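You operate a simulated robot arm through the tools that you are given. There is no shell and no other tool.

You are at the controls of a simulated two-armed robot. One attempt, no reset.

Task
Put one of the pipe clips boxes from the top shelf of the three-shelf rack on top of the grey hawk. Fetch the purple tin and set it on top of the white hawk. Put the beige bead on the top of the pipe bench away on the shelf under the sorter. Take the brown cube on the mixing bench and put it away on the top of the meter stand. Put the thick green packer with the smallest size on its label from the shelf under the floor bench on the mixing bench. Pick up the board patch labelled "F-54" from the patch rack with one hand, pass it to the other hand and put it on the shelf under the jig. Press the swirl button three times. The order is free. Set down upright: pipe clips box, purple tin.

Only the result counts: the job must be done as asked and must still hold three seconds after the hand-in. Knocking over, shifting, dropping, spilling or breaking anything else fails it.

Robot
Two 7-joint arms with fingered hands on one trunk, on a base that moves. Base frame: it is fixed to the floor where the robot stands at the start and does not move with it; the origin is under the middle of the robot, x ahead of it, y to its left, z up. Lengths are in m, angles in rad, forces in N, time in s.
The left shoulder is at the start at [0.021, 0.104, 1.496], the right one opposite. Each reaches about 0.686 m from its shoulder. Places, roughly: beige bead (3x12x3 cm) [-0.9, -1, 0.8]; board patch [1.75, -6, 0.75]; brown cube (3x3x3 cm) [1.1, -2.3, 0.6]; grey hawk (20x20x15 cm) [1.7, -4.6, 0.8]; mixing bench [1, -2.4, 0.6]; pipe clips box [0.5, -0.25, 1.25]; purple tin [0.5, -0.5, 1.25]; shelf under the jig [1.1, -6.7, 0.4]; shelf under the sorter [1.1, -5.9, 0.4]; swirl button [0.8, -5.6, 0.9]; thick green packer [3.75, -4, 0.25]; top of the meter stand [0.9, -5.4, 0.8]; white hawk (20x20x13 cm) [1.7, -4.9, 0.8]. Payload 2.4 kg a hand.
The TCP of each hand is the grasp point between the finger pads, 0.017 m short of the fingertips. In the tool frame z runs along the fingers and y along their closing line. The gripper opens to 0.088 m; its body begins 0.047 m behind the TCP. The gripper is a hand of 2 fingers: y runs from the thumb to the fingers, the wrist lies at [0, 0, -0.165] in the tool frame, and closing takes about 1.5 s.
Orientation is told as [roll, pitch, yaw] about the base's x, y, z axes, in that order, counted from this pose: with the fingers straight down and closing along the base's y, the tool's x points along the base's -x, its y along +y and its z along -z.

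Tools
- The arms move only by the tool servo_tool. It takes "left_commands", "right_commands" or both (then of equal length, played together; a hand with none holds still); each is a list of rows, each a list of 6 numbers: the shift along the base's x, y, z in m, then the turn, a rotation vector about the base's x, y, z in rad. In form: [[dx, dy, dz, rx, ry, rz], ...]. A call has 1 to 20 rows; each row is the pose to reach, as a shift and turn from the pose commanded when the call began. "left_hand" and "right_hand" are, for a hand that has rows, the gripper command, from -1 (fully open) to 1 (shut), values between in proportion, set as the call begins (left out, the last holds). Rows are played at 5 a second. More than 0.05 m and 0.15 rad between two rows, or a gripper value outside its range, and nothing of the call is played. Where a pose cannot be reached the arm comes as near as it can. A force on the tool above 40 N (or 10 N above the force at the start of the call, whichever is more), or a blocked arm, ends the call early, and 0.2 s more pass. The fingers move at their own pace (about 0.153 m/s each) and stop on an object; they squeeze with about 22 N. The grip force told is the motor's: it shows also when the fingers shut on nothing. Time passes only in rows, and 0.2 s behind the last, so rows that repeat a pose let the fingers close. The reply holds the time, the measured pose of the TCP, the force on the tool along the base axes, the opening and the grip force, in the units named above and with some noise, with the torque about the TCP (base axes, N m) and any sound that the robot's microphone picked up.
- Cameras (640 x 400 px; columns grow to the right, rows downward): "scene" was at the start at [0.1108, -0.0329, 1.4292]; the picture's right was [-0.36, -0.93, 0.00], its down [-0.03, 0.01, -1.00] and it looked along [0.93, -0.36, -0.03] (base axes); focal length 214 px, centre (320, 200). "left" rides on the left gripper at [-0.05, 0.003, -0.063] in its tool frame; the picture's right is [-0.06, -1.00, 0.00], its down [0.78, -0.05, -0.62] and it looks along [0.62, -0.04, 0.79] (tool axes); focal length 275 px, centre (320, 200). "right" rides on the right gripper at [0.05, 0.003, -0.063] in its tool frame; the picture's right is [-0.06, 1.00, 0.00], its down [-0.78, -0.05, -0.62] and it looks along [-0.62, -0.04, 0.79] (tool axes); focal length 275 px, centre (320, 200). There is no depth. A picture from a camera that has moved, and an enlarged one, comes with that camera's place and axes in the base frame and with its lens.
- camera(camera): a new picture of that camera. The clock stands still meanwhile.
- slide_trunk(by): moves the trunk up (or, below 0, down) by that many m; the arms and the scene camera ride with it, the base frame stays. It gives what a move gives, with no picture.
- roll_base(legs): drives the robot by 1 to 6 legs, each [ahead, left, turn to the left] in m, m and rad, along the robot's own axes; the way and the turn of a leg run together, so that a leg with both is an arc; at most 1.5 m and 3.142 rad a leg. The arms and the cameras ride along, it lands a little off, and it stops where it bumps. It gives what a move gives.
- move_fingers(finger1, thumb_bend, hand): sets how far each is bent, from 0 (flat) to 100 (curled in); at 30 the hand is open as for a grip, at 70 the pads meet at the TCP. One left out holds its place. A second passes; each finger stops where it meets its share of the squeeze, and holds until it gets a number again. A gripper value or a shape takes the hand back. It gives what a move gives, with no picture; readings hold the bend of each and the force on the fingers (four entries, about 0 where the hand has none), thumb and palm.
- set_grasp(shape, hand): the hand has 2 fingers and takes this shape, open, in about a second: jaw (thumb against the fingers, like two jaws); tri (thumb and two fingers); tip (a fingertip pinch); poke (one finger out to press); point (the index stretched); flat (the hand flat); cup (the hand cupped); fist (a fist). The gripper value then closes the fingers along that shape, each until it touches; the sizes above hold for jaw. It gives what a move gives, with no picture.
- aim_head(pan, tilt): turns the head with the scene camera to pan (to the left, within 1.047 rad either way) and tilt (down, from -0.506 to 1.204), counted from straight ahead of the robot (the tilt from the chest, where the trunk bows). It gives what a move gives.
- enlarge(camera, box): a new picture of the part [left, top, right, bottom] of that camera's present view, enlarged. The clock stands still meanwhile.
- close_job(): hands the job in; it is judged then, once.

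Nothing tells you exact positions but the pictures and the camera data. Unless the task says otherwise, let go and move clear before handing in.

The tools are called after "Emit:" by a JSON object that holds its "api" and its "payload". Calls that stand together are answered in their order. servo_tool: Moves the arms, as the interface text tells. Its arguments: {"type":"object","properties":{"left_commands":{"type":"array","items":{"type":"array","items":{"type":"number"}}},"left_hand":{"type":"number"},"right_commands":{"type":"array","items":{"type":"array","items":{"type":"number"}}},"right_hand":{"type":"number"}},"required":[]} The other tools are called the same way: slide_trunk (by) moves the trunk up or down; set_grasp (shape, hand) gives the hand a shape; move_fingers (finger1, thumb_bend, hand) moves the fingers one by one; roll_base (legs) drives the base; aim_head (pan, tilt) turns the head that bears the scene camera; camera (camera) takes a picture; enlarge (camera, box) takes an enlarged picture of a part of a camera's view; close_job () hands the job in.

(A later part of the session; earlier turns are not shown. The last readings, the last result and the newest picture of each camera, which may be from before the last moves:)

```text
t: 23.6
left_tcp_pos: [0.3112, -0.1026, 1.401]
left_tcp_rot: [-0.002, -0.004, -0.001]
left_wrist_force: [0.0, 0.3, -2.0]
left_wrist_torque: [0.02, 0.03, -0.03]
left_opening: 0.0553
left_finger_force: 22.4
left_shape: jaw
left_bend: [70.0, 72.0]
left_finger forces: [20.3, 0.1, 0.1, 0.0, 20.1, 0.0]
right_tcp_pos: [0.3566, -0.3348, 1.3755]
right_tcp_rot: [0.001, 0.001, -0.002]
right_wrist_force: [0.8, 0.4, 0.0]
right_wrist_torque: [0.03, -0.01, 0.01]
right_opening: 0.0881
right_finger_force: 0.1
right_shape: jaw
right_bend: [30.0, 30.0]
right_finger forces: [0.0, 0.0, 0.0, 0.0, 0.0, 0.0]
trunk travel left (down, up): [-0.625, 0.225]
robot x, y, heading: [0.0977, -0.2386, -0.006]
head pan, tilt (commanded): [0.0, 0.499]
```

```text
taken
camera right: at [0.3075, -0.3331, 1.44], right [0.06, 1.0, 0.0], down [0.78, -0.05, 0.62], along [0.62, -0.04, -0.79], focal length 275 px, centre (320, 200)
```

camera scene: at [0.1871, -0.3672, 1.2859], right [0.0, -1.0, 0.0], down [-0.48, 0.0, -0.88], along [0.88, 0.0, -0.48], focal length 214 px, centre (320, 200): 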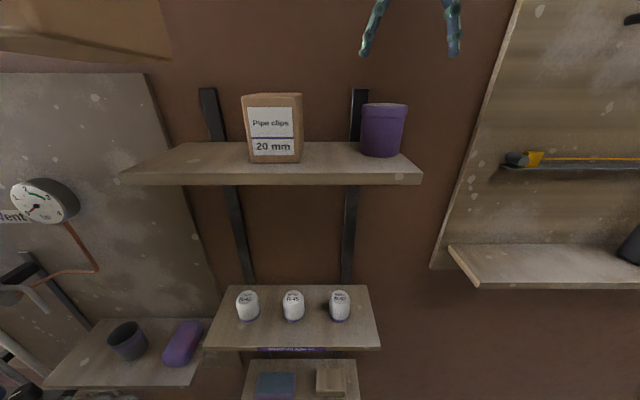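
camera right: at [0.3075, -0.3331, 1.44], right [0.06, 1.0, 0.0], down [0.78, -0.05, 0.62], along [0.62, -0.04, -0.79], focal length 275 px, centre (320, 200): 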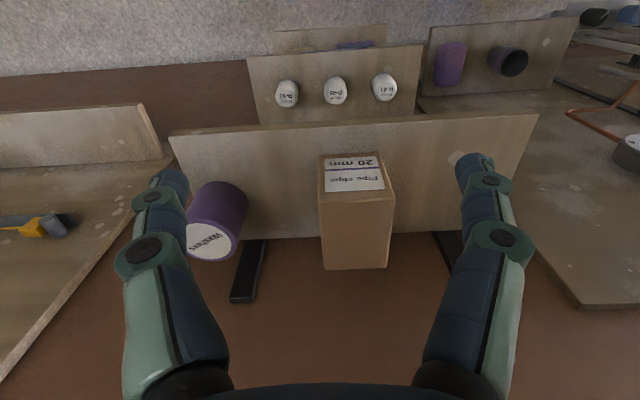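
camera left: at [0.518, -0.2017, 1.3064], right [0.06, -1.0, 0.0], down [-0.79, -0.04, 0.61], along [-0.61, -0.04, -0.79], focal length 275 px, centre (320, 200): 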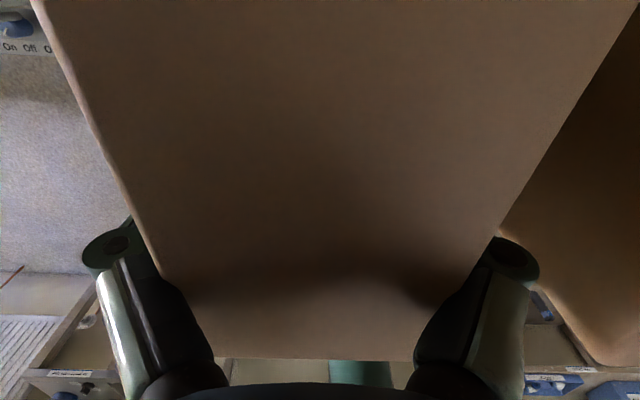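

Moving the right hand above the tin again.

Emit:
{"api": "servo_tool", "payload": {"right_commands": [[0, -0.04, 0, 0, 0, 0], [0, -0.08, 0, 0, 0, 0], [0.02, -0.117, 0, 0, 0, 0], [0.06, -0.117, 0, 0, 0, 0], [0.1, -0.117, -0.02, 0, 0, 0], [0.131, -0.117, -0.047, 0, 0, 0]]}}

Emit:
{"api": "camera", "payload": {"camera": "right"}}

Emit:
{"api": "camera", "payload": {"camera": "scene"}}

```text
t: 25.0
left_tcp_pos: [0.3104, -0.103, 1.4016]
left_tcp_rot: [-0.002, -0.003, 0.001]
left_wrist_force: [0.7, 0.2, -2.0]
left_wrist_torque: [-0.01, 0.06, -0.02]
left_opening: 0.0553
left_finger_force: 22.0
left_shape: jaw
left_bend: [70.0, 72.0]
left_finger forces: [20.4, 0.0, 0.0, 0.1, 20.1, 0.1]
right_tcp_pos: [0.4871, -0.4546, 1.3243]
right_tcp_rot: [0.001, 0.001, -0.002]
right_wrist_force: [-0.8, 0.2, -1.0]
right_wrist_torque: [0.02, -0.01, -0.02]
right_opening: 0.0879
right_finger_force: 0.1
right_shape: jaw
right_bend: [30.0, 30.0]
right_finger forces: [0.0, 0.0, 0.1, 0.0, 0.1, 0.0]
trunk travel left (down, up): [-0.625, 0.225]
robot x, y, heading: [0.0985, -0.2395, -0.002]
head pan, tilt (commanded): [0.0, 0.499]
```

```text
taken
camera right: at [0.4375, -0.4516, 1.3886], right [0.06, 1.0, 0.0], down [0.78, -0.05, 0.62], along [0.62, -0.04, -0.79], focal length 275 px, centre (320, 200)
```

right: 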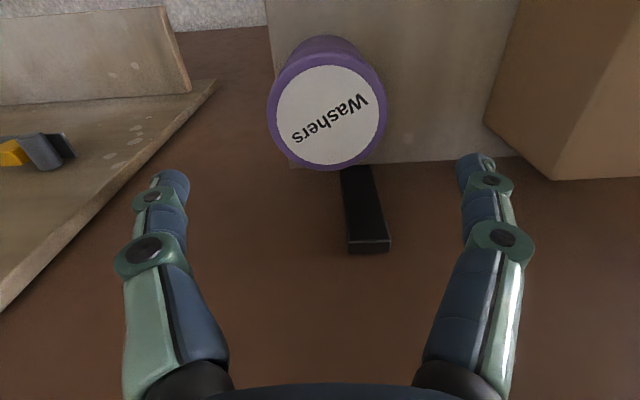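

```text
taken
camera scene: at [0.219, -0.2372, 1.2857], right [0.0, -1.0, 0.0], down [-0.48, 0.0, -0.88], along [0.88, 0.0, -0.48], focal length 214 px, centre (320, 200)
```

scene: 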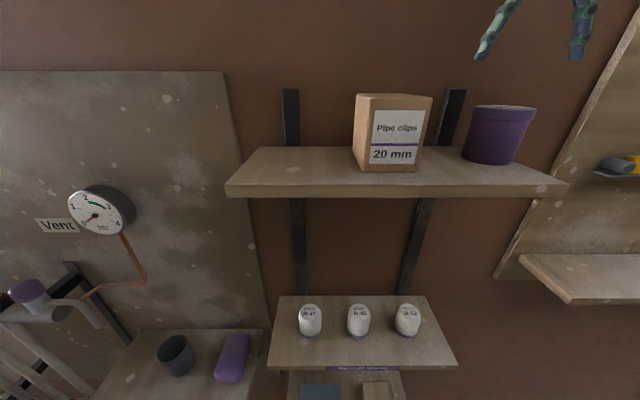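

Well aligned now. Descending onto the tin (without closing yet).

Emit:
{"api": "servo_tool", "payload": {"right_commands": [[0, 0.002, -0.03, 0, 0, 0], [0, 0.002, -0.06, 0, 0, 0], [0, 0.002, -0.087, 0, 0, 0], [0, 0.002, -0.087, 0, 0, 0]]}}

Emit:
{"api": "camera", "payload": {"camera": "right"}}

```text
t: 26.0
left_tcp_pos: [0.3091, -0.1027, 1.4026]
left_tcp_rot: [-0.002, -0.005, -0.003]
left_wrist_force: [-0.4, -0.1, -2.0]
left_wrist_torque: [-0.01, 0.0, -0.01]
left_opening: 0.0552
left_finger_force: 22.0
left_shape: jaw
left_bend: [70.0, 72.0]
left_finger forces: [20.3, 0.1, 0.0, 0.1, 20.4, 0.1]
right_tcp_pos: [0.484, -0.4519, 1.2393]
right_tcp_rot: [0.001, -0.001, -0.002]
right_wrist_force: [-0.4, -0.3, -0.1]
right_wrist_torque: [-0.02, 0.01, -0.04]
right_opening: 0.0877
right_finger_force: 0.1
right_shape: jaw
right_bend: [30.0, 30.0]
right_finger forces: [0.0, 0.0, 0.0, 0.0, 0.0, 0.0]
trunk travel left (down, up): [-0.625, 0.225]
robot x, y, heading: [0.1032, -0.2398, 0.003]
head pan, tilt (commanded): [0.0, 0.499]
```

```text
taken
camera right: at [0.4345, -0.4484, 1.305], right [0.06, 1.0, 0.0], down [0.78, -0.05, 0.62], along [0.62, -0.04, -0.79], focal length 275 px, centre (320, 200)
```

right: 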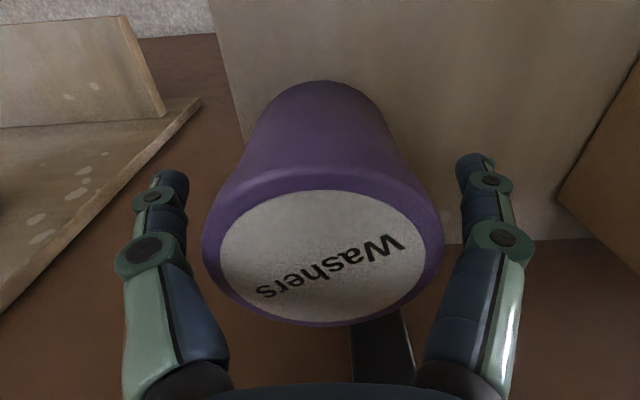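

Fingers straddle the tin. Closing the right hand.

Emit:
{"api": "servo_tool", "payload": {"right_commands": [[0.003, 0, 0, 0, 0, 0], [0.003, 0, 0, 0, 0, 0], [0.003, 0, 0, 0, 0, 0], [0.003, 0, 0, 0, 0, 0], [0.003, 0, 0, 0, 0, 0], [0.003, 0, 0, 0, 0, 0], [0.003, 0, 0, 0, 0, 0]], "right_hand": 1}}

Emit:
{"api": "camera", "payload": {"camera": "right"}}

```text
t: 27.6
left_tcp_pos: [0.3096, -0.1038, 1.4015]
left_tcp_rot: [-0.002, -0.004, -0.003]
left_wrist_force: [-0.5, -0.3, -1.8]
left_wrist_torque: [-0.01, 0.03, 0.0]
left_opening: 0.0548
left_finger_force: 22.0
left_shape: jaw
left_bend: [70.0, 72.0]
left_finger forces: [20.3, 0.0, 0.0, 0.0, 20.3, 0.1]
right_tcp_pos: [0.4897, -0.4515, 1.2422]
right_tcp_rot: [0.001, -0.001, -0.002]
right_wrist_force: [0.2, 0.2, 0.7]
right_wrist_torque: [-0.01, 0.01, -0.02]
right_opening: 0.0525
right_finger_force: 21.9
right_shape: jaw
right_bend: [71.0, 72.0]
right_finger forces: [19.2, 0.1, 0.0, 0.0, 18.9, 0.1]
trunk travel left (down, up): [-0.625, 0.225]
robot x, y, heading: [0.1014, -0.2382, -0.001]
head pan, tilt (commanded): [0.0, 0.499]
```

```text
taken
camera right: at [0.4389, -0.4482, 1.3061], right [0.06, 1.0, 0.0], down [0.78, -0.05, 0.62], along [0.62, -0.04, -0.79], focal length 275 px, centre (320, 200)
```

right: 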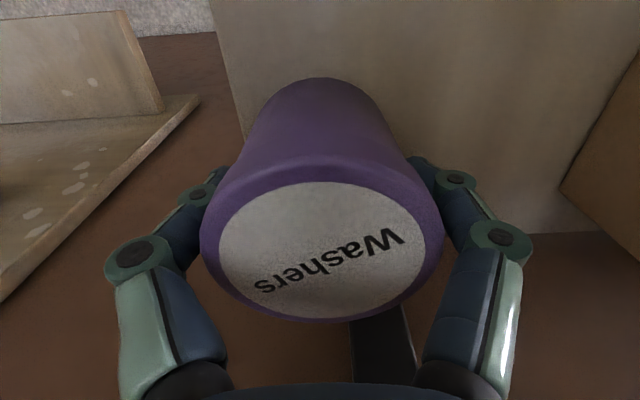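

Tin is gripped. Lifting and retracting it.

Emit:
{"api": "servo_tool", "payload": {"right_commands": [[0, 0, 0.02, 0, 0, 0], [0, 0, 0.05, 0, 0, 0], [0, 0, 0.09, 0, 0, 0], [-0.03, 0, 0.12, 0, 0, 0], [-0.07, 0, 0.13, 0, 0, 0], [-0.11, 0, 0.13, 0, 0, 0], [-0.14, 0.02, 0.13, 0, 0, 0], [-0.17, 0.04, 0.13, 0, 0, 0]]}}

Emit:
{"api": "aim_head", "payload": {"pan": -1.04, "tilt": 0.35}}

Emit:
{"api": "camera", "payload": {"camera": "scene"}}

Emit:
{"api": "camera", "payload": {"camera": "left"}}

```text
t: 29.4
left_tcp_pos: [0.3089, -0.1025, 1.402]
left_tcp_rot: [-0.003, -0.004, -0.001]
left_wrist_force: [-0.6, 0.1, -1.9]
left_wrist_torque: [0.03, 0.02, 0.01]
left_opening: 0.0551
left_finger_force: 21.9
left_shape: jaw
left_bend: [70.0, 72.0]
left_finger forces: [20.3, 0.0, 0.0, 0.0, 20.3, 0.0]
right_tcp_pos: [0.3163, -0.414, 1.3742]
right_tcp_rot: [0.002, -0.001, -0.002]
right_wrist_force: [-0.8, 0.5, -0.6]
right_wrist_torque: [-0.03, -0.06, -0.03]
right_opening: 0.052
right_finger_force: 22.3
right_shape: jaw
right_bend: [71.0, 73.0]
right_finger forces: [19.2, 0.0, 0.0, 0.0, 18.9, 0.2]
trunk travel left (down, up): [-0.625, 0.225]
robot x, y, heading: [0.1049, -0.2363, -0.005]
head pan, tilt (commanded): [0.0, 0.499]
```

```text
t: 30.7
left_tcp_pos: [0.3109, -0.1025, 1.4035]
left_tcp_rot: [-0.001, -0.006, -0.002]
left_wrist_force: [-0.2, -0.7, -1.1]
left_wrist_torque: [-0.01, 0.03, 0.02]
left_opening: 0.055
left_finger_force: 21.6
left_shape: jaw
left_bend: [70.0, 72.0]
left_finger forces: [20.3, 0.0, 0.0, 0.0, 20.3, 0.0]
right_tcp_pos: [0.3178, -0.4137, 1.3723]
right_tcp_rot: [0.001, 0.0, -0.002]
right_wrist_force: [0.8, 0.5, -1.2]
right_wrist_torque: [0.0, 0.02, -0.03]
right_opening: 0.052
right_finger_force: 21.6
right_shape: jaw
right_bend: [71.0, 73.0]
right_finger forces: [19.2, 0.0, 0.1, 0.1, 18.9, 0.1]
trunk travel left (down, up): [-0.625, 0.225]
robot x, y, heading: [0.1002, -0.2359, -0.001]
head pan, tilt (commanded): [-1.04, 0.351]
```

```text
taken
camera scene: at [0.1742, -0.3177, 1.2995], right [-0.86, -0.5, 0.0], down [-0.17, 0.3, -0.94], along [0.47, -0.81, -0.34], focal length 214 px, centre (320, 200)
```

scene: 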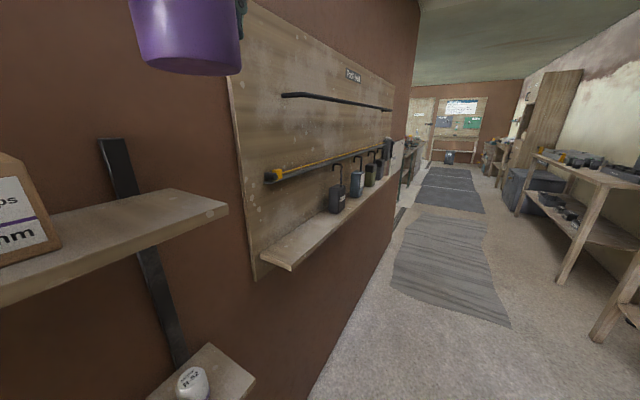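

```text
taken
camera left: at [0.3598, -0.0998, 1.4655], right [0.06, -1.0, 0.0], down [-0.79, -0.05, 0.61], along [-0.61, -0.04, -0.79], focal length 275 px, centre (320, 200)
```

left: 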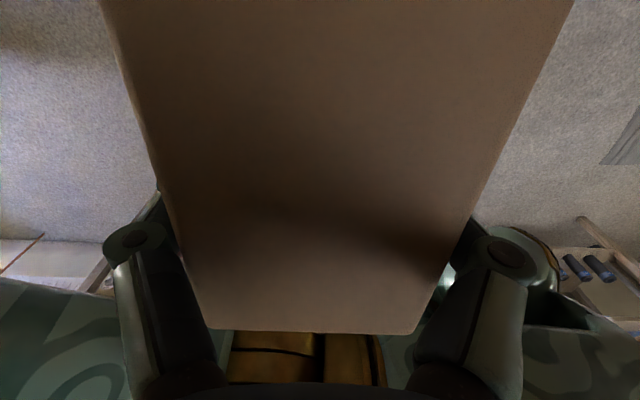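

Both items held. I'll back off to the corridor middle and start strafing down the corridor.

Emit:
{"api": "roll_base", "payload": {"legs": [[-0.3, 0, 0], [0, -1.4, 0]]}}

Emit:
{"api": "camera", "payload": {"camera": "scene"}}

Emit:
{"api": "aim_head", "payload": {"pan": -0.4, "tilt": 0.35}}

Emit:
{"api": "camera", "payload": {"camera": "scene"}}

```text
t: 39.2
left_tcp_pos: [-0.0208, -1.4723, 1.4016]
left_tcp_rot: [-0.002, -0.006, -0.054]
left_wrist_force: [0.1, 0.2, -2.1]
left_wrist_torque: [-0.01, 0.0, 0.0]
left_opening: 0.0553
left_finger_force: 22.4
left_shape: jaw
left_bend: [70.0, 72.0]
left_finger forces: [20.3, 0.0, 0.0, 0.0, 20.2, 0.0]
right_tcp_pos: [-0.0282, -1.7832, 1.3719]
right_tcp_rot: [0.003, 0.0, -0.055]
right_wrist_force: [0.7, -1.3, -0.7]
right_wrist_torque: [0.01, -0.04, -0.01]
right_opening: 0.0522
right_finger_force: 22.0
right_shape: jaw
right_bend: [71.0, 73.0]
right_finger forces: [19.2, 0.0, 0.1, 0.0, 18.9, 0.0]
trunk travel left (down, up): [-0.625, 0.225]
robot x, y, heading: [-0.2373, -1.5944, -0.055]
head pan, tilt (commanded): [-1.04, 0.351]
```

```text
taken
camera scene: at [-0.1664, -1.6801, 1.2995], right [-0.89, -0.46, 0.0], down [-0.16, 0.31, -0.94], along [0.43, -0.83, -0.34], focal length 214 px, centre (320, 200)
```

scene: 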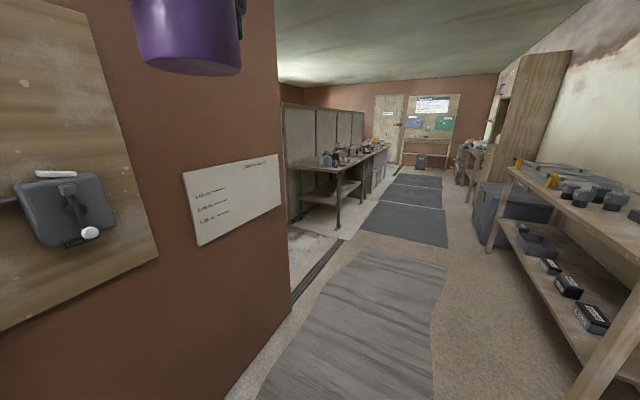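

```text
t: 40.2
left_tcp_pos: [-0.02, -1.4713, 1.4031]
left_tcp_rot: [-0.001, -0.006, -0.052]
left_wrist_force: [0.5, 0.2, -1.1]
left_wrist_torque: [-0.01, 0.03, 0.02]
left_opening: 0.0552
left_finger_force: 22.1
left_shape: jaw
left_bend: [70.0, 72.0]
left_finger forces: [20.3, 0.0, 0.0, 0.1, 20.3, 0.1]
right_tcp_pos: [-0.0275, -1.7825, 1.3743]
right_tcp_rot: [0.001, 0.0, -0.054]
right_wrist_force: [1.2, 0.3, -1.4]
right_wrist_torque: [0.0, 0.02, -0.01]
right_opening: 0.0519
right_finger_force: 22.1
right_shape: jaw
right_bend: [71.0, 73.0]
right_finger forces: [19.2, 0.0, 0.0, 0.1, 18.9, 0.0]
trunk travel left (down, up): [-0.625, 0.225]
robot x, y, heading: [-0.2341, -1.5985, -0.054]
head pan, tilt (commanded): [-0.4, 0.351]
```

```text
taken
camera scene: at [-0.1255, -1.6379, 1.2995], right [-0.44, -0.9, 0.0], down [-0.31, 0.15, -0.94], along [0.84, -0.41, -0.34], focal length 214 px, centre (320, 200)
```

scene: 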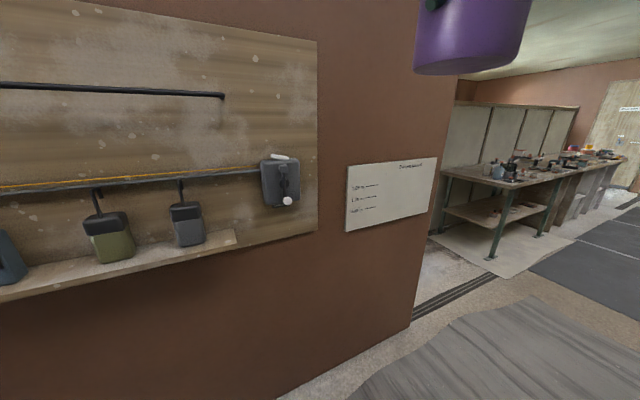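

There's an opening past this wall into another area behind. I'll correct heading and continue to the opening for a look.

Emit:
{"api": "roll_base", "payload": {"legs": [[0, 0, 0.054], [0, -1.4, 0]]}}

Emit:
{"api": "aim_head", "payload": {"pan": 0, "tilt": 0.35}}

Emit:
{"api": "camera", "payload": {"camera": "scene"}}

Emit:
{"api": "aim_head", "payload": {"pan": -0.9, "tilt": 0.35}}

Emit:
{"api": "camera", "payload": {"camera": "scene"}}

Emit:
{"api": "aim_head", "payload": {"pan": 0.7, "tilt": 0.35}}

Emit:
{"api": "camera", "payload": {"camera": "scene"}}

```text
t: 47.5
left_tcp_pos: [-0.0208, -2.8444, 1.4005]
left_tcp_rot: [-0.002, -0.005, 0.009]
left_wrist_force: [-0.2, -0.1, -2.3]
left_wrist_torque: [-0.02, -0.02, 0.01]
left_opening: 0.0554
left_finger_force: 21.5
left_shape: jaw
left_bend: [70.0, 72.0]
left_finger forces: [20.3, 0.0, 0.1, 0.0, 20.3, 0.0]
right_tcp_pos: [-0.0097, -3.1557, 1.3732]
right_tcp_rot: [0.002, 0.001, 0.009]
right_wrist_force: [-0.6, -0.1, -0.7]
right_wrist_torque: [0.0, -0.01, 0.02]
right_opening: 0.0525
right_finger_force: 21.8
right_shape: jaw
right_bend: [71.0, 73.0]
right_finger forces: [19.3, 0.0, 0.0, 0.0, 18.9, 0.1]
trunk travel left (down, up): [-0.625, 0.225]
robot x, y, heading: [-0.2285, -2.981, 0.013]
head pan, tilt (commanded): [-0.4, 0.351]
```

```text
t: 48.4
left_tcp_pos: [-0.0208, -2.8455, 1.4014]
left_tcp_rot: [-0.001, -0.005, 0.008]
left_wrist_force: [-1.3, 0.4, -1.6]
left_wrist_torque: [-0.01, 0.05, -0.01]
left_opening: 0.055
left_finger_force: 22.0
left_shape: jaw
left_bend: [70.0, 72.0]
left_finger forces: [20.3, 0.0, 0.1, 0.0, 20.4, 0.0]
right_tcp_pos: [-0.0083, -3.1556, 1.3729]
right_tcp_rot: [0.001, 0.0, 0.009]
right_wrist_force: [-0.7, -0.2, -1.9]
right_wrist_torque: [0.02, 0.0, -0.01]
right_opening: 0.0525
right_finger_force: 22.1
right_shape: jaw
right_bend: [71.0, 73.0]
right_finger forces: [19.2, 0.1, 0.1, 0.1, 18.8, 0.0]
trunk travel left (down, up): [-0.625, 0.225]
robot x, y, heading: [-0.2278, -2.9808, 0.007]
head pan, tilt (commanded): [0.0, 0.351]
```

```text
taken
camera scene: at [-0.1088, -2.9805, 1.2995], right [0.01, -1.0, 0.0], down [-0.34, 0.0, -0.94], along [0.94, 0.01, -0.34], focal length 214 px, centre (320, 200)
```

scene: 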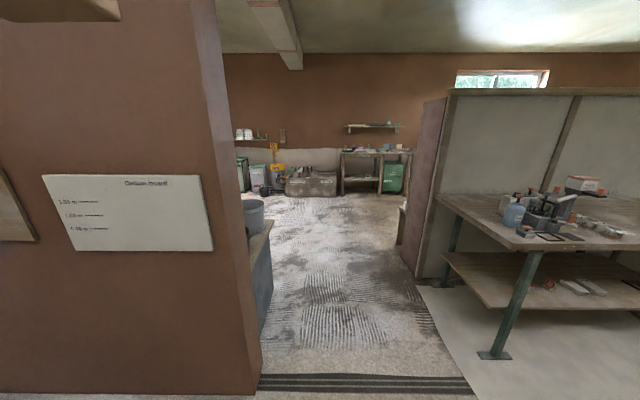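

```text
t: 49.6
left_tcp_pos: [-0.0205, -2.845, 1.4009]
left_tcp_rot: [-0.001, -0.006, 0.009]
left_wrist_force: [0.1, -0.6, -1.2]
left_wrist_torque: [0.01, 0.0, -0.02]
left_opening: 0.0552
left_finger_force: 22.1
left_shape: jaw
left_bend: [70.0, 72.0]
left_finger forces: [20.3, 0.0, 0.0, 0.0, 20.4, 0.0]
right_tcp_pos: [-0.0107, -3.1552, 1.3727]
right_tcp_rot: [0.001, 0.001, 0.009]
right_wrist_force: [-0.2, 0.7, -2.0]
right_wrist_torque: [-0.02, 0.01, 0.01]
right_opening: 0.0522
right_finger_force: 21.9
right_shape: jaw
right_bend: [71.0, 73.0]
right_finger forces: [19.1, 0.1, 0.1, 0.0, 18.9, 0.1]
trunk travel left (down, up): [-0.625, 0.225]
robot x, y, heading: [-0.2282, -2.9809, 0.007]
head pan, tilt (commanded): [-0.901, 0.351]
```

```text
taken
camera scene: at [-0.1434, -3.0536, 1.2995], right [-0.78, -0.63, 0.0], down [-0.22, 0.27, -0.94], along [0.59, -0.73, -0.34], focal length 214 px, centre (320, 200)
```

scene: 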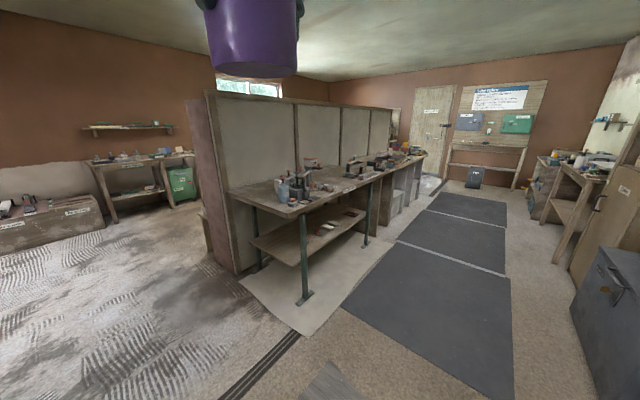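

```text
t: 51.3
left_tcp_pos: [-0.0221, -2.845, 1.4022]
left_tcp_rot: [-0.001, -0.006, 0.009]
left_wrist_force: [0.3, 0.7, -0.9]
left_wrist_torque: [-0.01, 0.04, -0.04]
left_opening: 0.0548
left_finger_force: 22.7
left_shape: jaw
left_bend: [70.0, 72.0]
left_finger forces: [20.3, 0.1, 0.0, 0.0, 20.3, 0.1]
right_tcp_pos: [-0.0095, -3.1553, 1.372]
right_tcp_rot: [0.003, 0.001, 0.009]
right_wrist_force: [-0.9, -0.9, -1.4]
right_wrist_torque: [-0.03, 0.01, -0.03]
right_opening: 0.0522
right_finger_force: 22.6
right_shape: jaw
right_bend: [71.0, 73.0]
right_finger forces: [19.1, 0.0, 0.1, 0.0, 18.9, 0.1]
trunk travel left (down, up): [-0.625, 0.225]
robot x, y, heading: [-0.2281, -2.9824, 0.011]
head pan, tilt (commanded): [0.7, 0.351]
```

```text
taken
camera scene: at [-0.1312, -2.9206, 1.2995], right [0.65, -0.76, 0.0], down [-0.26, -0.22, -0.94], along [0.71, 0.61, -0.34], focal length 214 px, centre (320, 200)
```

scene: 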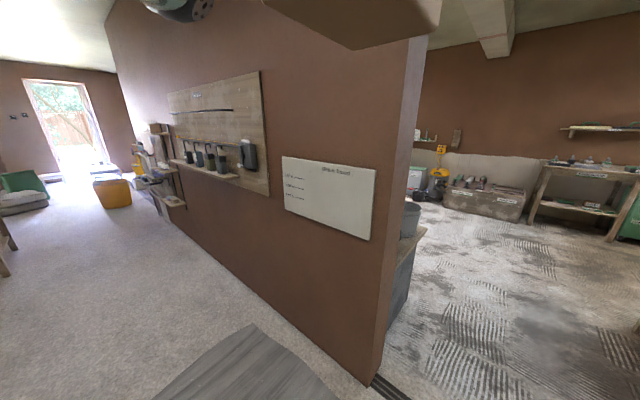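

The opening runs y≈-2.65 to -3.8; hawks lie behind the partition in the second room. I'll drive through the opening into that room.

Emit:
{"api": "roll_base", "payload": {"legs": [[0, -0.22, -0.009], [1.3, 0, 0]]}}

Emit:
{"api": "aim_head", "payload": {"pan": -0.8, "tilt": 0.4}}

Emit:
{"api": "camera", "payload": {"camera": "scene"}}

Emit:
{"api": "aim_head", "payload": {"pan": 0.1, "tilt": 0.4}}

Emit:
{"api": "camera", "payload": {"camera": "scene"}}

Emit:
{"api": "aim_head", "payload": {"pan": 1.0, "tilt": 0.5}}

Emit:
{"api": "camera", "payload": {"camera": "scene"}}

```text
t: 59.1
left_tcp_pos: [1.2933, -3.0871, 1.4023]
left_tcp_rot: [-0.001, -0.006, -0.023]
left_wrist_force: [-0.4, 0.9, -0.8]
left_wrist_torque: [-0.01, 0.01, 0.0]
left_opening: 0.055
left_finger_force: 22.6
left_shape: jaw
left_bend: [70.0, 72.0]
left_finger forces: [20.3, 0.0, 0.0, 0.1, 20.3, 0.0]
right_tcp_pos: [1.2964, -3.3985, 1.3718]
right_tcp_rot: [0.002, 0.0, -0.022]
right_wrist_force: [0.7, 0.3, -2.1]
right_wrist_torque: [0.0, -0.02, -0.03]
right_opening: 0.0523
right_finger_force: 22.2
right_shape: jaw
right_bend: [71.0, 73.0]
right_finger forces: [19.2, 0.0, 0.1, 0.0, 18.9, 0.0]
trunk travel left (down, up): [-0.625, 0.225]
robot x, y, heading: [1.081, -3.2152, -0.024]
head pan, tilt (commanded): [0.7, 0.351]
```

```text
t: 60.7
left_tcp_pos: [1.2932, -3.0863, 1.4023]
left_tcp_rot: [-0.002, -0.005, -0.023]
left_wrist_force: [0.4, -0.5, -1.8]
left_wrist_torque: [0.02, 0.0, 0.04]
left_opening: 0.0552
left_finger_force: 22.1
left_shape: jaw
left_bend: [70.0, 72.0]
left_finger forces: [20.4, 0.0, 0.0, 0.0, 20.3, 0.0]
right_tcp_pos: [1.295, -3.3977, 1.3733]
right_tcp_rot: [0.003, 0.0, -0.023]
right_wrist_force: [0.1, 0.6, -0.9]
right_wrist_torque: [0.02, -0.01, 0.0]
right_opening: 0.0522
right_finger_force: 22.0
right_shape: jaw
right_bend: [71.0, 73.0]
right_finger forces: [19.2, 0.0, 0.0, 0.0, 18.8, 0.0]
trunk travel left (down, up): [-0.625, 0.225]
robot x, y, heading: [1.0853, -3.217, -0.018]
head pan, tilt (commanded): [-0.799, 0.4]
```

```text
taken
camera scene: at [1.1718, -3.2855, 1.295], right [-0.73, -0.68, 0.0], down [-0.27, 0.28, -0.92], along [0.63, -0.67, -0.39], focal length 214 px, centre (320, 200)
```

scene: 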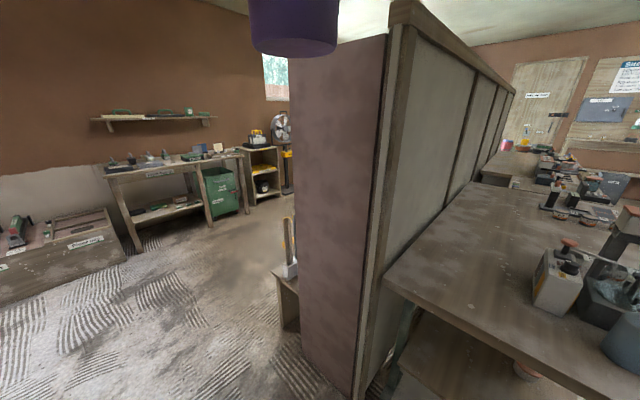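

```text
t: 61.9
left_tcp_pos: [1.2932, -3.0855, 1.4012]
left_tcp_rot: [-0.003, -0.005, -0.023]
left_wrist_force: [-0.6, -0.1, -2.1]
left_wrist_torque: [0.0, 0.02, -0.01]
left_opening: 0.0549
left_finger_force: 22.4
left_shape: jaw
left_bend: [70.0, 72.0]
left_finger forces: [20.3, 0.0, 0.0, 0.0, 20.4, 0.0]
right_tcp_pos: [1.2952, -3.3974, 1.3726]
right_tcp_rot: [0.002, 0.001, -0.022]
right_wrist_force: [0.7, 0.2, -0.8]
right_wrist_torque: [-0.02, 0.0, -0.01]
right_opening: 0.0522
right_finger_force: 21.9
right_shape: jaw
right_bend: [71.0, 73.0]
right_finger forces: [19.2, 0.0, 0.0, 0.0, 18.8, 0.1]
trunk travel left (down, up): [-0.625, 0.225]
robot x, y, heading: [1.0821, -3.2174, -0.021]
head pan, tilt (commanded): [0.099, 0.4]
```

```text
taken
camera scene: at [1.2011, -3.2106, 1.295], right [0.08, -1.0, 0.0], down [-0.39, -0.03, -0.92], along [0.92, 0.07, -0.39], focal length 214 px, centre (320, 200)
```

scene: 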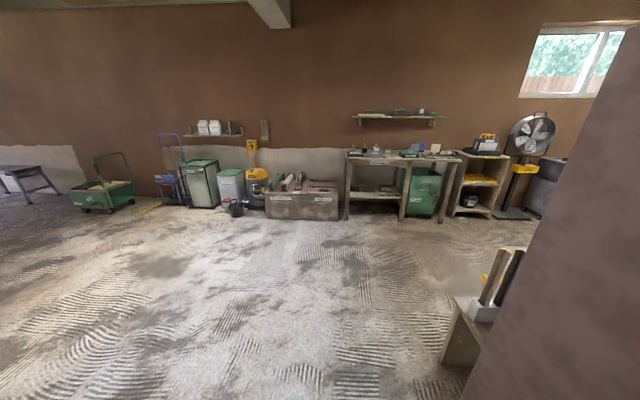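

```text
t: 63.1
left_tcp_pos: [1.294, -3.0866, 1.4017]
left_tcp_rot: [-0.001, -0.006, -0.022]
left_wrist_force: [-0.2, 0.4, -1.5]
left_wrist_torque: [-0.01, 0.03, 0.01]
left_opening: 0.055
left_finger_force: 22.1
left_shape: jaw
left_bend: [70.0, 72.0]
left_finger forces: [20.4, 0.1, 0.0, 0.1, 20.4, 0.0]
right_tcp_pos: [1.2954, -3.3983, 1.3729]
right_tcp_rot: [0.001, 0.001, -0.021]
right_wrist_force: [-0.1, -0.4, -1.7]
right_wrist_torque: [0.01, 0.03, -0.02]
right_opening: 0.0522
right_finger_force: 22.0
right_shape: jaw
right_bend: [71.0, 73.0]
right_finger forces: [19.1, 0.1, 0.0, 0.0, 19.0, 0.0]
trunk travel left (down, up): [-0.625, 0.225]
robot x, y, heading: [1.0806, -3.2129, -0.021]
head pan, tilt (commanded): [1.0, 0.499]
```

```text
taken
camera scene: at [1.1596, -3.1423, 1.2859], right [0.83, -0.56, 0.0], down [-0.27, -0.4, -0.88], along [0.49, 0.73, -0.48], focal length 214 px, centre (320, 200)
```

scene: 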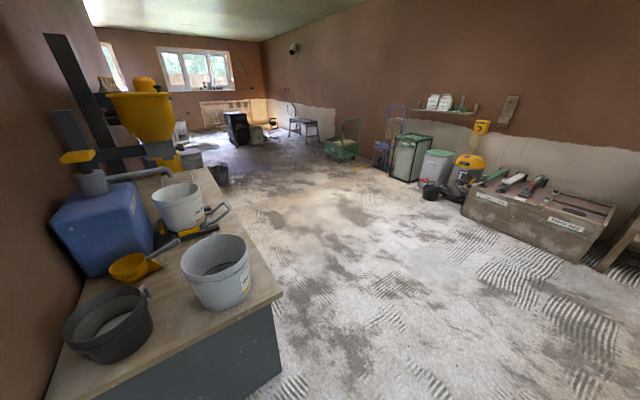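

I see the floor bench on the far wall and the mixing bench to my left with buckets. I'll drive further into the room and look at the hawk bench behind the partition.

Emit:
{"api": "roll_base", "payload": {"legs": [[0, 0, 0.021], [1.4, 0, 0]]}}

Emit:
{"api": "aim_head", "payload": {"pan": -1.04, "tilt": 0.4}}

Emit:
{"api": "camera", "payload": {"camera": "scene"}}

Emit:
{"api": "aim_head", "payload": {"pan": -0.3, "tilt": 0.5}}

Emit:
{"api": "camera", "payload": {"camera": "scene"}}

```text
t: 70.4
left_tcp_pos: [2.6694, -3.0614, 1.4022]
left_tcp_rot: [-0.001, -0.005, 0.025]
left_wrist_force: [0.2, 0.0, -1.8]
left_wrist_torque: [0.0, -0.01, -0.03]
left_opening: 0.055
left_finger_force: 21.6
left_shape: jaw
left_bend: [70.0, 72.0]
left_finger forces: [20.3, 0.1, 0.0, 0.0, 20.3, 0.1]
right_tcp_pos: [2.6856, -3.3707, 1.3725]
right_tcp_rot: [0.003, 0.0, 0.024]
right_wrist_force: [-0.8, 0.7, -0.7]
right_wrist_torque: [-0.01, -0.02, 0.03]
right_opening: 0.0522
right_finger_force: 22.4
right_shape: jaw
right_bend: [71.0, 73.0]
right_finger forces: [19.3, 0.1, 0.1, 0.1, 18.9, 0.0]
trunk travel left (down, up): [-0.625, 0.225]
robot x, y, heading: [2.4626, -3.1989, 0.025]
head pan, tilt (commanded): [1.0, 0.499]
```

```text
t: 72.3
left_tcp_pos: [2.6685, -3.0611, 1.4019]
left_tcp_rot: [-0.003, -0.005, 0.026]
left_wrist_force: [-0.2, -0.4, -2.7]
left_wrist_torque: [-0.01, 0.02, -0.03]
left_opening: 0.0552
left_finger_force: 21.8
left_shape: jaw
left_bend: [70.0, 72.0]
left_finger forces: [20.4, 0.0, 0.0, 0.1, 20.3, 0.1]
right_tcp_pos: [2.6851, -3.3709, 1.3731]
right_tcp_rot: [0.001, 0.0, 0.023]
right_wrist_force: [-0.5, -1.2, -1.2]
right_wrist_torque: [-0.05, -0.05, 0.03]
right_opening: 0.0522
right_finger_force: 21.7
right_shape: jaw
right_bend: [71.0, 73.0]
right_finger forces: [19.3, 0.0, 0.0, 0.0, 18.9, 0.1]
trunk travel left (down, up): [-0.625, 0.225]
robot x, y, heading: [2.4645, -3.1978, 0.026]
head pan, tilt (commanded): [-1.04, 0.4]
```

```text
taken
camera scene: at [2.5387, -3.2788, 1.295], right [-0.85, -0.53, 0.0], down [-0.21, 0.33, -0.92], along [0.49, -0.78, -0.39], focal length 214 px, centre (320, 200)
```

scene: 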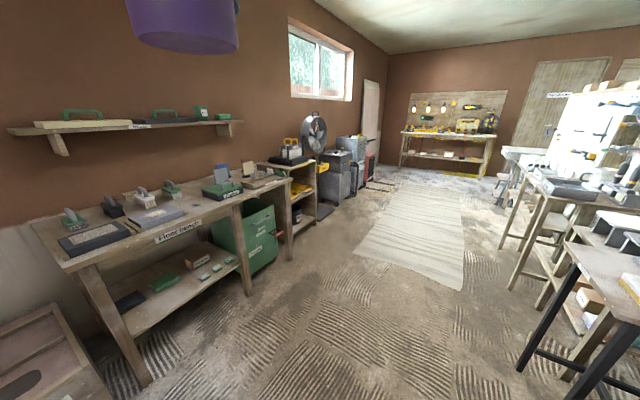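

```text
t: 73.4
left_tcp_pos: [2.6681, -3.0612, 1.402]
left_tcp_rot: [-0.003, -0.005, 0.027]
left_wrist_force: [0.3, 1.5, -1.3]
left_wrist_torque: [0.01, 0.04, 0.02]
left_opening: 0.0552
left_finger_force: 22.1
left_shape: jaw
left_bend: [70.0, 72.0]
left_finger forces: [20.3, 0.0, 0.0, 0.0, 20.3, 0.1]
right_tcp_pos: [2.6857, -3.3712, 1.3727]
right_tcp_rot: [0.002, -0.001, 0.023]
right_wrist_force: [0.6, 0.1, -1.8]
right_wrist_torque: [-0.03, 0.0, -0.02]
right_opening: 0.0522
right_finger_force: 22.2
right_shape: jaw
right_bend: [71.0, 73.0]
right_finger forces: [19.2, 0.0, 0.0, 0.0, 18.9, 0.0]
trunk travel left (down, up): [-0.625, 0.225]
robot x, y, heading: [2.4629, -3.2034, 0.026]
head pan, tilt (commanded): [-0.3, 0.499]
```

```text
taken
camera scene: at [2.5773, -3.2249, 1.2858], right [-0.27, -0.96, 0.0], down [-0.46, 0.13, -0.88], along [0.84, -0.24, -0.48], focal length 214 px, centre (320, 200)
```

scene: 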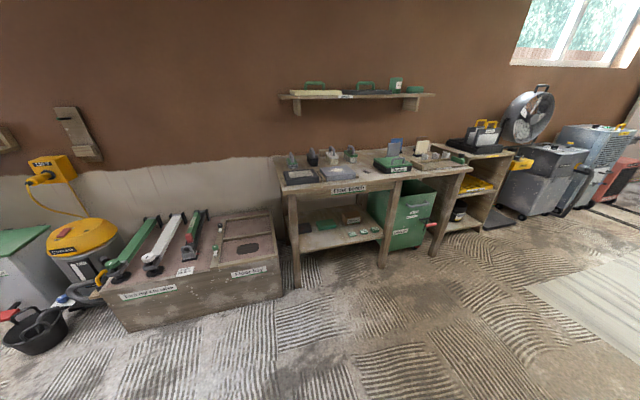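

The floor bench is on the far side. I'll turn around to face the hawk table (facing -x).

Emit:
{"api": "roll_base", "payload": {"legs": [[0, 0, 3.116]]}}

Emit:
{"api": "aim_head", "payload": {"pan": 0.8, "tilt": 0.4}}

Emit:
{"api": "camera", "payload": {"camera": "scene"}}

Emit:
{"api": "aim_head", "payload": {"pan": -0.6, "tilt": 0.4}}

Emit:
{"api": "camera", "payload": {"camera": "scene"}}

```text
t: 81.2
left_tcp_pos: [2.2593, -3.3408, 1.4014]
left_tcp_rot: [-0.003, -0.005, -3.105]
left_wrist_force: [-0.2, -0.1, -2.1]
left_wrist_torque: [-0.02, -0.04, -0.05]
left_opening: 0.0551
left_finger_force: 21.6
left_shape: jaw
left_bend: [70.0, 72.0]
left_finger forces: [20.2, 0.1, 0.0, 0.0, 20.2, 0.1]
right_tcp_pos: [2.2402, -3.0329, 1.3726]
right_tcp_rot: [0.001, 0.001, -3.107]
right_wrist_force: [0.0, 0.7, -0.6]
right_wrist_torque: [0.0, -0.01, -0.01]
right_opening: 0.0517
right_finger_force: 21.8
right_shape: jaw
right_bend: [71.0, 73.0]
right_finger forces: [19.1, 0.1, 0.0, 0.0, 18.7, 0.0]
trunk travel left (down, up): [-0.625, 0.225]
robot x, y, heading: [2.4653, -3.201, -3.103]
head pan, tilt (commanded): [-0.3, 0.499]
```

```text
t: 82.5
left_tcp_pos: [2.26, -3.3412, 1.4018]
left_tcp_rot: [-0.002, -0.006, -3.107]
left_wrist_force: [1.2, -0.6, -1.5]
left_wrist_torque: [-0.01, -0.02, -0.03]
left_opening: 0.055
left_finger_force: 22.2
left_shape: jaw
left_bend: [70.0, 72.0]
left_finger forces: [20.2, 0.0, 0.1, 0.0, 20.0, 0.0]
right_tcp_pos: [2.2411, -3.0338, 1.373]
right_tcp_rot: [0.0, 0.002, -3.106]
right_wrist_force: [-0.6, 0.0, -0.4]
right_wrist_torque: [-0.01, 0.01, 0.0]
right_opening: 0.0518
right_finger_force: 21.8
right_shape: jaw
right_bend: [71.0, 73.0]
right_finger forces: [19.0, 0.0, 0.0, 0.0, 18.8, 0.1]
trunk travel left (down, up): [-0.625, 0.225]
robot x, y, heading: [2.4636, -3.2008, -3.11]
head pan, tilt (commanded): [0.799, 0.4]
```

```text
taken
camera scene: at [2.374, -3.2704, 1.295], right [-0.74, 0.67, 0.0], down [0.26, 0.29, -0.92], along [-0.62, -0.68, -0.39], focal length 214 px, centre (320, 200)
```

scene: 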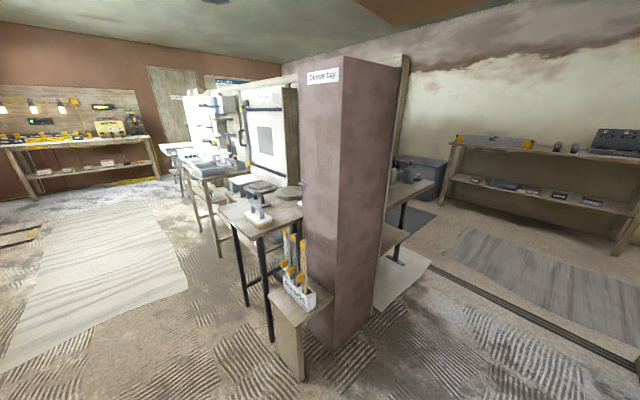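

```text
t: 84.1
left_tcp_pos: [2.2587, -3.3439, 1.4017]
left_tcp_rot: [-0.002, -0.004, -3.106]
left_wrist_force: [0.4, 0.0, -1.7]
left_wrist_torque: [-0.02, -0.02, -0.01]
left_opening: 0.0551
left_finger_force: 21.8
left_shape: jaw
left_bend: [70.0, 72.0]
left_finger forces: [20.1, 0.1, 0.0, 0.0, 20.1, 0.0]
right_tcp_pos: [2.2396, -3.0311, 1.3719]
right_tcp_rot: [0.002, 0.0, -3.106]
right_wrist_force: [0.1, 0.0, -1.8]
right_wrist_torque: [0.01, 0.02, 0.0]
right_opening: 0.0517
right_finger_force: 22.0
right_shape: jaw
right_bend: [71.0, 73.0]
right_finger forces: [19.0, 0.1, 0.1, 0.0, 18.8, 0.1]
trunk travel left (down, up): [-0.625, 0.225]
robot x, y, heading: [2.4616, -3.2051, -3.106]
head pan, tilt (commanded): [-0.6, 0.4]
```

```text
taken
camera scene: at [2.358, -3.1522, 1.295], right [0.54, 0.84, 0.0], down [0.33, -0.21, -0.92], along [-0.78, 0.49, -0.39], focal length 214 px, centre (320, 200)
```

scene: 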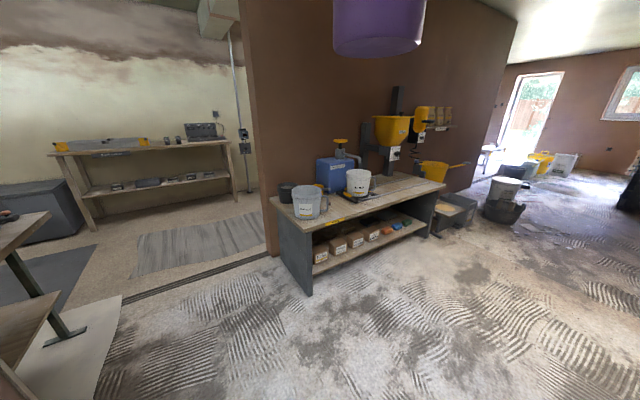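

Now I face the hawk table. I'll strafe left toward y≈-4.7 in front of it.

Emit:
{"api": "roll_base", "payload": {"legs": [[0, 0, -0.036], [0, 1.45, 0]]}}

Emit:
{"api": "aim_head", "payload": {"pan": 0, "tilt": 0.6}}

Emit:
{"api": "camera", "payload": {"camera": "scene"}}

```text
t: 91.6
left_tcp_pos: [2.2295, -4.767, 1.4017]
left_tcp_rot: [-0.002, -0.006, 3.113]
left_wrist_force: [-0.5, 0.6, -1.8]
left_wrist_torque: [-0.01, -0.05, 0.02]
left_opening: 0.0551
left_finger_force: 21.8
left_shape: jaw
left_bend: [70.0, 72.0]
left_finger forces: [20.1, 0.0, 0.0, 0.0, 20.1, 0.1]
right_tcp_pos: [2.231, -4.4572, 1.3725]
right_tcp_rot: [0.002, 0.0, 3.113]
right_wrist_force: [-0.4, 1.0, -1.1]
right_wrist_torque: [-0.01, 0.0, -0.02]
right_opening: 0.052
right_finger_force: 22.4
right_shape: jaw
right_bend: [71.0, 73.0]
right_finger forces: [19.0, 0.1, 0.0, 0.0, 18.8, 0.0]
trunk travel left (down, up): [-0.625, 0.225]
robot x, y, heading: [2.4421, -4.6376, 3.111]
head pan, tilt (commanded): [-0.6, 0.4]
```

```text
t: 92.6
left_tcp_pos: [2.2302, -4.7674, 1.4028]
left_tcp_rot: [-0.002, -0.005, 3.114]
left_wrist_force: [0.3, -0.2, -1.4]
left_wrist_torque: [-0.02, -0.02, 0.02]
left_opening: 0.0552
left_finger_force: 21.9
left_shape: jaw
left_bend: [70.0, 72.0]
left_finger forces: [20.2, 0.0, 0.0, 0.1, 20.1, 0.0]
right_tcp_pos: [2.2294, -4.4563, 1.3724]
right_tcp_rot: [0.001, 0.001, 3.111]
right_wrist_force: [-0.6, -0.7, -0.5]
right_wrist_torque: [-0.01, -0.02, -0.03]
right_opening: 0.0517
right_finger_force: 22.3
right_shape: jaw
right_bend: [71.0, 73.0]
right_finger forces: [19.0, 0.0, 0.0, 0.1, 18.8, 0.1]
trunk travel left (down, up): [-0.625, 0.225]
robot x, y, heading: [2.4432, -4.6391, 3.116]
head pan, tilt (commanded): [0.0, 0.6]
```

```text
taken
camera scene: at [2.3271, -4.6358, 1.2768], right [0.03, 1.0, 0.0], down [0.56, -0.02, -0.83], along [-0.82, 0.02, -0.56], focal length 214 px, centre (320, 200)
```

scene: 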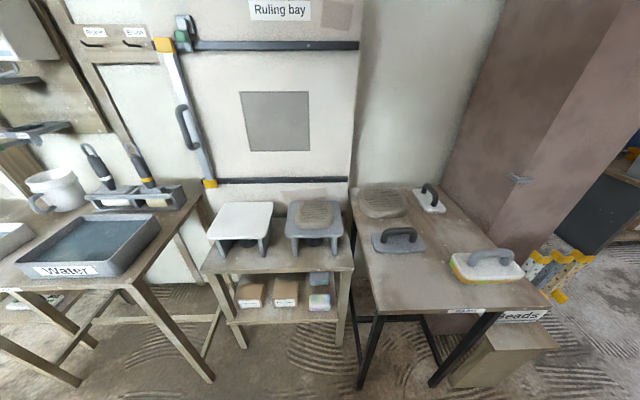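

I see the white hawk (left) and grey hawk (right) on a small stand straight ahead. Zooming in for detail.

Emit:
{"api": "enlarge", "payload": {"camera": "scene", "box": [180, 175, 380, 300]}}

```text
3.20 times, centred on (280, 238) of scene
camera zoom: at [2.3271, -4.6358, 1.2768], right [0.03, 1.0, 0.0], down [0.56, -0.02, -0.83], along [-0.82, 0.02, -0.56], focal length 686 px, centre (448, 80)
```

zoom: 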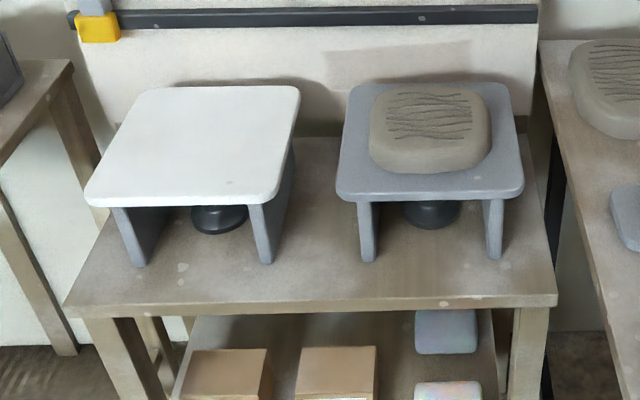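

The grey hawk carries a flat plaster lump (total 15 cm high), the white one is bare (13 cm). I'll lower the trunk 0.35 m, then look down to check base clearance.

Emit:
{"api": "slide_trunk", "payload": {"by": -0.3}}

Emit:
{"api": "camera", "payload": {"camera": "scene"}}

Emit:
{"api": "aim_head", "payload": {"pan": 0, "tilt": 1.2}}

Emit:
{"api": "camera", "payload": {"camera": "scene"}}

```text
t: 95.6
left_tcp_pos: [2.2307, -4.7669, 1.1018]
left_tcp_rot: [-0.004, -0.006, 3.113]
left_wrist_force: [-0.5, -0.9, -1.8]
left_wrist_torque: [0.01, -0.05, 0.03]
left_opening: 0.0547
left_finger_force: 22.0
left_shape: jaw
left_bend: [70.0, 72.0]
left_finger forces: [20.2, 0.0, 0.1, 0.0, 20.1, 0.0]
right_tcp_pos: [2.2313, -4.4574, 1.0723]
right_tcp_rot: [0.001, 0.0, 3.111]
right_wrist_force: [0.4, 0.3, -2.2]
right_wrist_torque: [-0.01, 0.0, -0.02]
right_opening: 0.0519
right_finger_force: 21.7
right_shape: jaw
right_bend: [71.0, 73.0]
right_finger forces: [19.0, 0.0, 0.0, 0.0, 18.8, 0.0]
trunk travel left (down, up): [-0.325, 0.525]
robot x, y, heading: [2.4449, -4.641, 3.108]
head pan, tilt (commanded): [0.0, 0.6]
```

```text
taken
camera scene: at [2.3215, -4.6358, 0.9753], right [0.03, 1.0, 0.0], down [0.56, -0.02, -0.82], along [-0.82, 0.02, -0.57], focal length 214 px, centre (320, 200)
```

scene: 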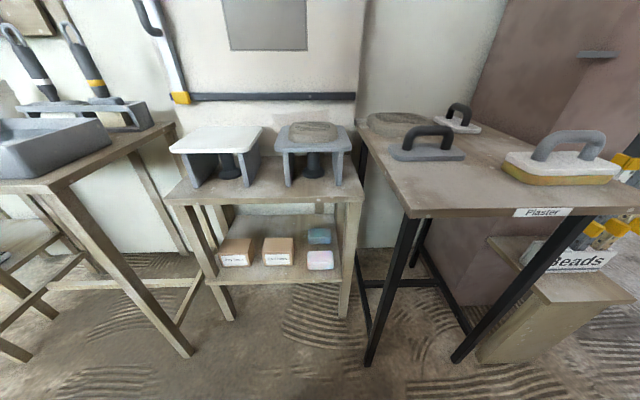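

```text
t: 96.6
left_tcp_pos: [2.2293, -4.7669, 1.1024]
left_tcp_rot: [-0.001, -0.006, 3.114]
left_wrist_force: [-0.5, 0.6, -1.7]
left_wrist_torque: [0.02, -0.05, 0.01]
left_opening: 0.0551
left_finger_force: 21.6
left_shape: jaw
left_bend: [70.0, 72.0]
left_finger forces: [20.2, 0.1, 0.1, 0.1, 20.1, 0.0]
right_tcp_pos: [2.2308, -4.4576, 1.0726]
right_tcp_rot: [0.002, 0.0, 3.112]
right_wrist_force: [0.1, -0.7, -1.1]
right_wrist_torque: [0.0, -0.02, 0.0]
right_opening: 0.0519
right_finger_force: 21.9
right_shape: jaw
right_bend: [71.0, 73.0]
right_finger forces: [19.0, 0.0, 0.0, 0.0, 18.8, 0.0]
trunk travel left (down, up): [-0.325, 0.525]
robot x, y, heading: [2.4415, -4.6351, 3.117]
head pan, tilt (commanded): [0.0, 1.201]
```

```text
taken
camera scene: at [2.3539, -4.6367, 0.9307], right [0.03, 1.0, 0.0], down [0.93, -0.03, -0.36], along [-0.36, 0.01, -0.93], focal length 214 px, centre (320, 200)
```

scene: 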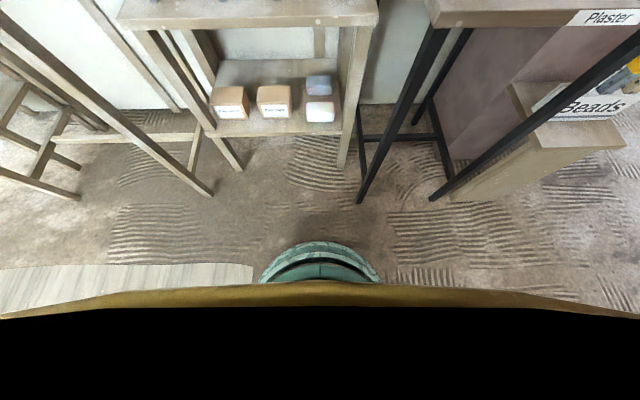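

Base radius is about 0.25 m, with table legs on either side. To give the left arm a comfortable outboard reach to the grey hawk, I'll go to about [2.12, -4.80] turned ~0.75 rad to the right.

Emit:
{"api": "roll_base", "payload": {"legs": [[0, 0.16, 0], [0, 0, -0.75], [0.13, 0.13, 0]]}}

Emit:
{"api": "aim_head", "payload": {"pan": 0.4, "tilt": 0.8}}

Emit:
{"api": "camera", "payload": {"camera": "scene"}}

```text
t: 101.2
left_tcp_pos: [2.0146, -4.7497, 1.1006]
left_tcp_rot: [-0.004, -0.005, 2.351]
left_wrist_force: [0.1, -0.9, -1.9]
left_wrist_torque: [0.0, 0.0, 0.03]
left_opening: 0.055
left_finger_force: 22.0
left_shape: jaw
left_bend: [70.0, 72.0]
left_finger forces: [20.3, 0.0, 0.0, 0.0, 20.1, 0.0]
right_tcp_pos: [2.2281, -4.5244, 1.0729]
right_tcp_rot: [0.0, 0.0, 2.353]
right_wrist_force: [0.6, -0.7, -0.6]
right_wrist_torque: [0.02, -0.03, 0.03]
right_opening: 0.0516
right_finger_force: 21.9
right_shape: jaw
right_bend: [71.0, 73.0]
right_finger forces: [19.1, 0.0, 0.0, 0.1, 18.7, 0.0]
trunk travel left (down, up): [-0.325, 0.525]
robot x, y, heading: [2.2535, -4.8057, 2.351]
head pan, tilt (commanded): [0.0, 1.201]
```

```text
t: 102.0
left_tcp_pos: [2.0139, -4.7491, 1.1022]
left_tcp_rot: [-0.002, -0.005, 2.352]
left_wrist_force: [-0.2, -0.4, -1.9]
left_wrist_torque: [-0.04, 0.0, -0.02]
left_opening: 0.0553
left_finger_force: 22.7
left_shape: jaw
left_bend: [70.0, 72.0]
left_finger forces: [20.2, 0.0, 0.1, 0.1, 20.1, 0.1]
right_tcp_pos: [2.2281, -4.5247, 1.073]
right_tcp_rot: [0.003, 0.002, 2.352]
right_wrist_force: [-0.5, 0.1, -1.2]
right_wrist_torque: [0.0, 0.02, 0.0]
right_opening: 0.0518
right_finger_force: 21.8
right_shape: jaw
right_bend: [71.0, 73.0]
right_finger forces: [19.0, 0.0, 0.1, 0.1, 18.8, 0.1]
trunk travel left (down, up): [-0.325, 0.525]
robot x, y, heading: [2.2561, -4.8006, 2.355]
head pan, tilt (commanded): [0.4, 0.799]
```

```text
taken
camera scene: at [2.1594, -4.7491, 0.9583], right [0.38, 0.93, 0.0], down [0.66, -0.27, -0.7], along [-0.64, 0.26, -0.72], focal length 214 px, centre (320, 200)
```

scene: 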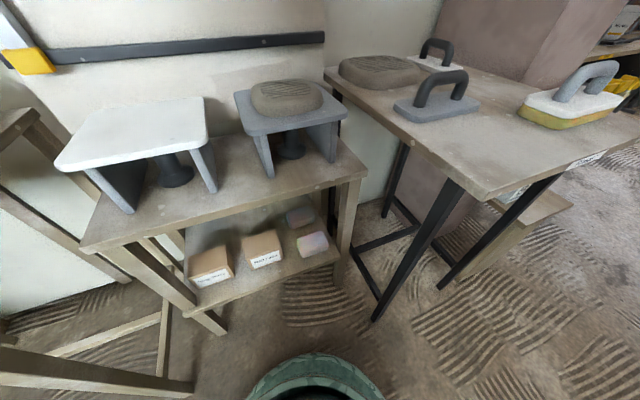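

Good position. Zooming in to triangulate the hawks from this viewpoint.

Emit:
{"api": "enlarge", "payload": {"camera": "scene", "box": [40, 60, 360, 260]}}

```text
2.00 times, centred on (200, 160) of scene
camera zoom: at [2.1594, -4.7491, 0.9583], right [0.38, 0.93, 0.0], down [0.66, -0.27, -0.7], along [-0.64, 0.26, -0.72], focal length 429 px, centre (560, 280)
```

zoom: 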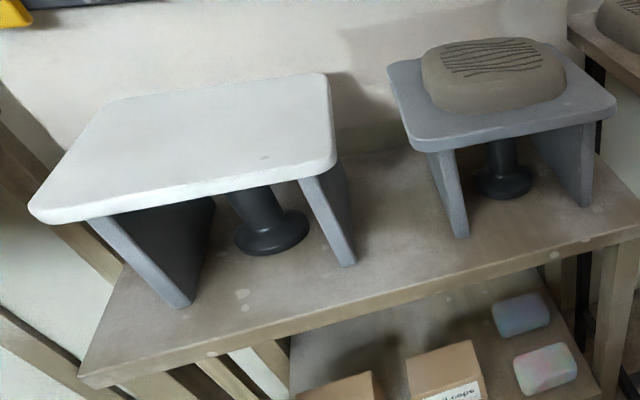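

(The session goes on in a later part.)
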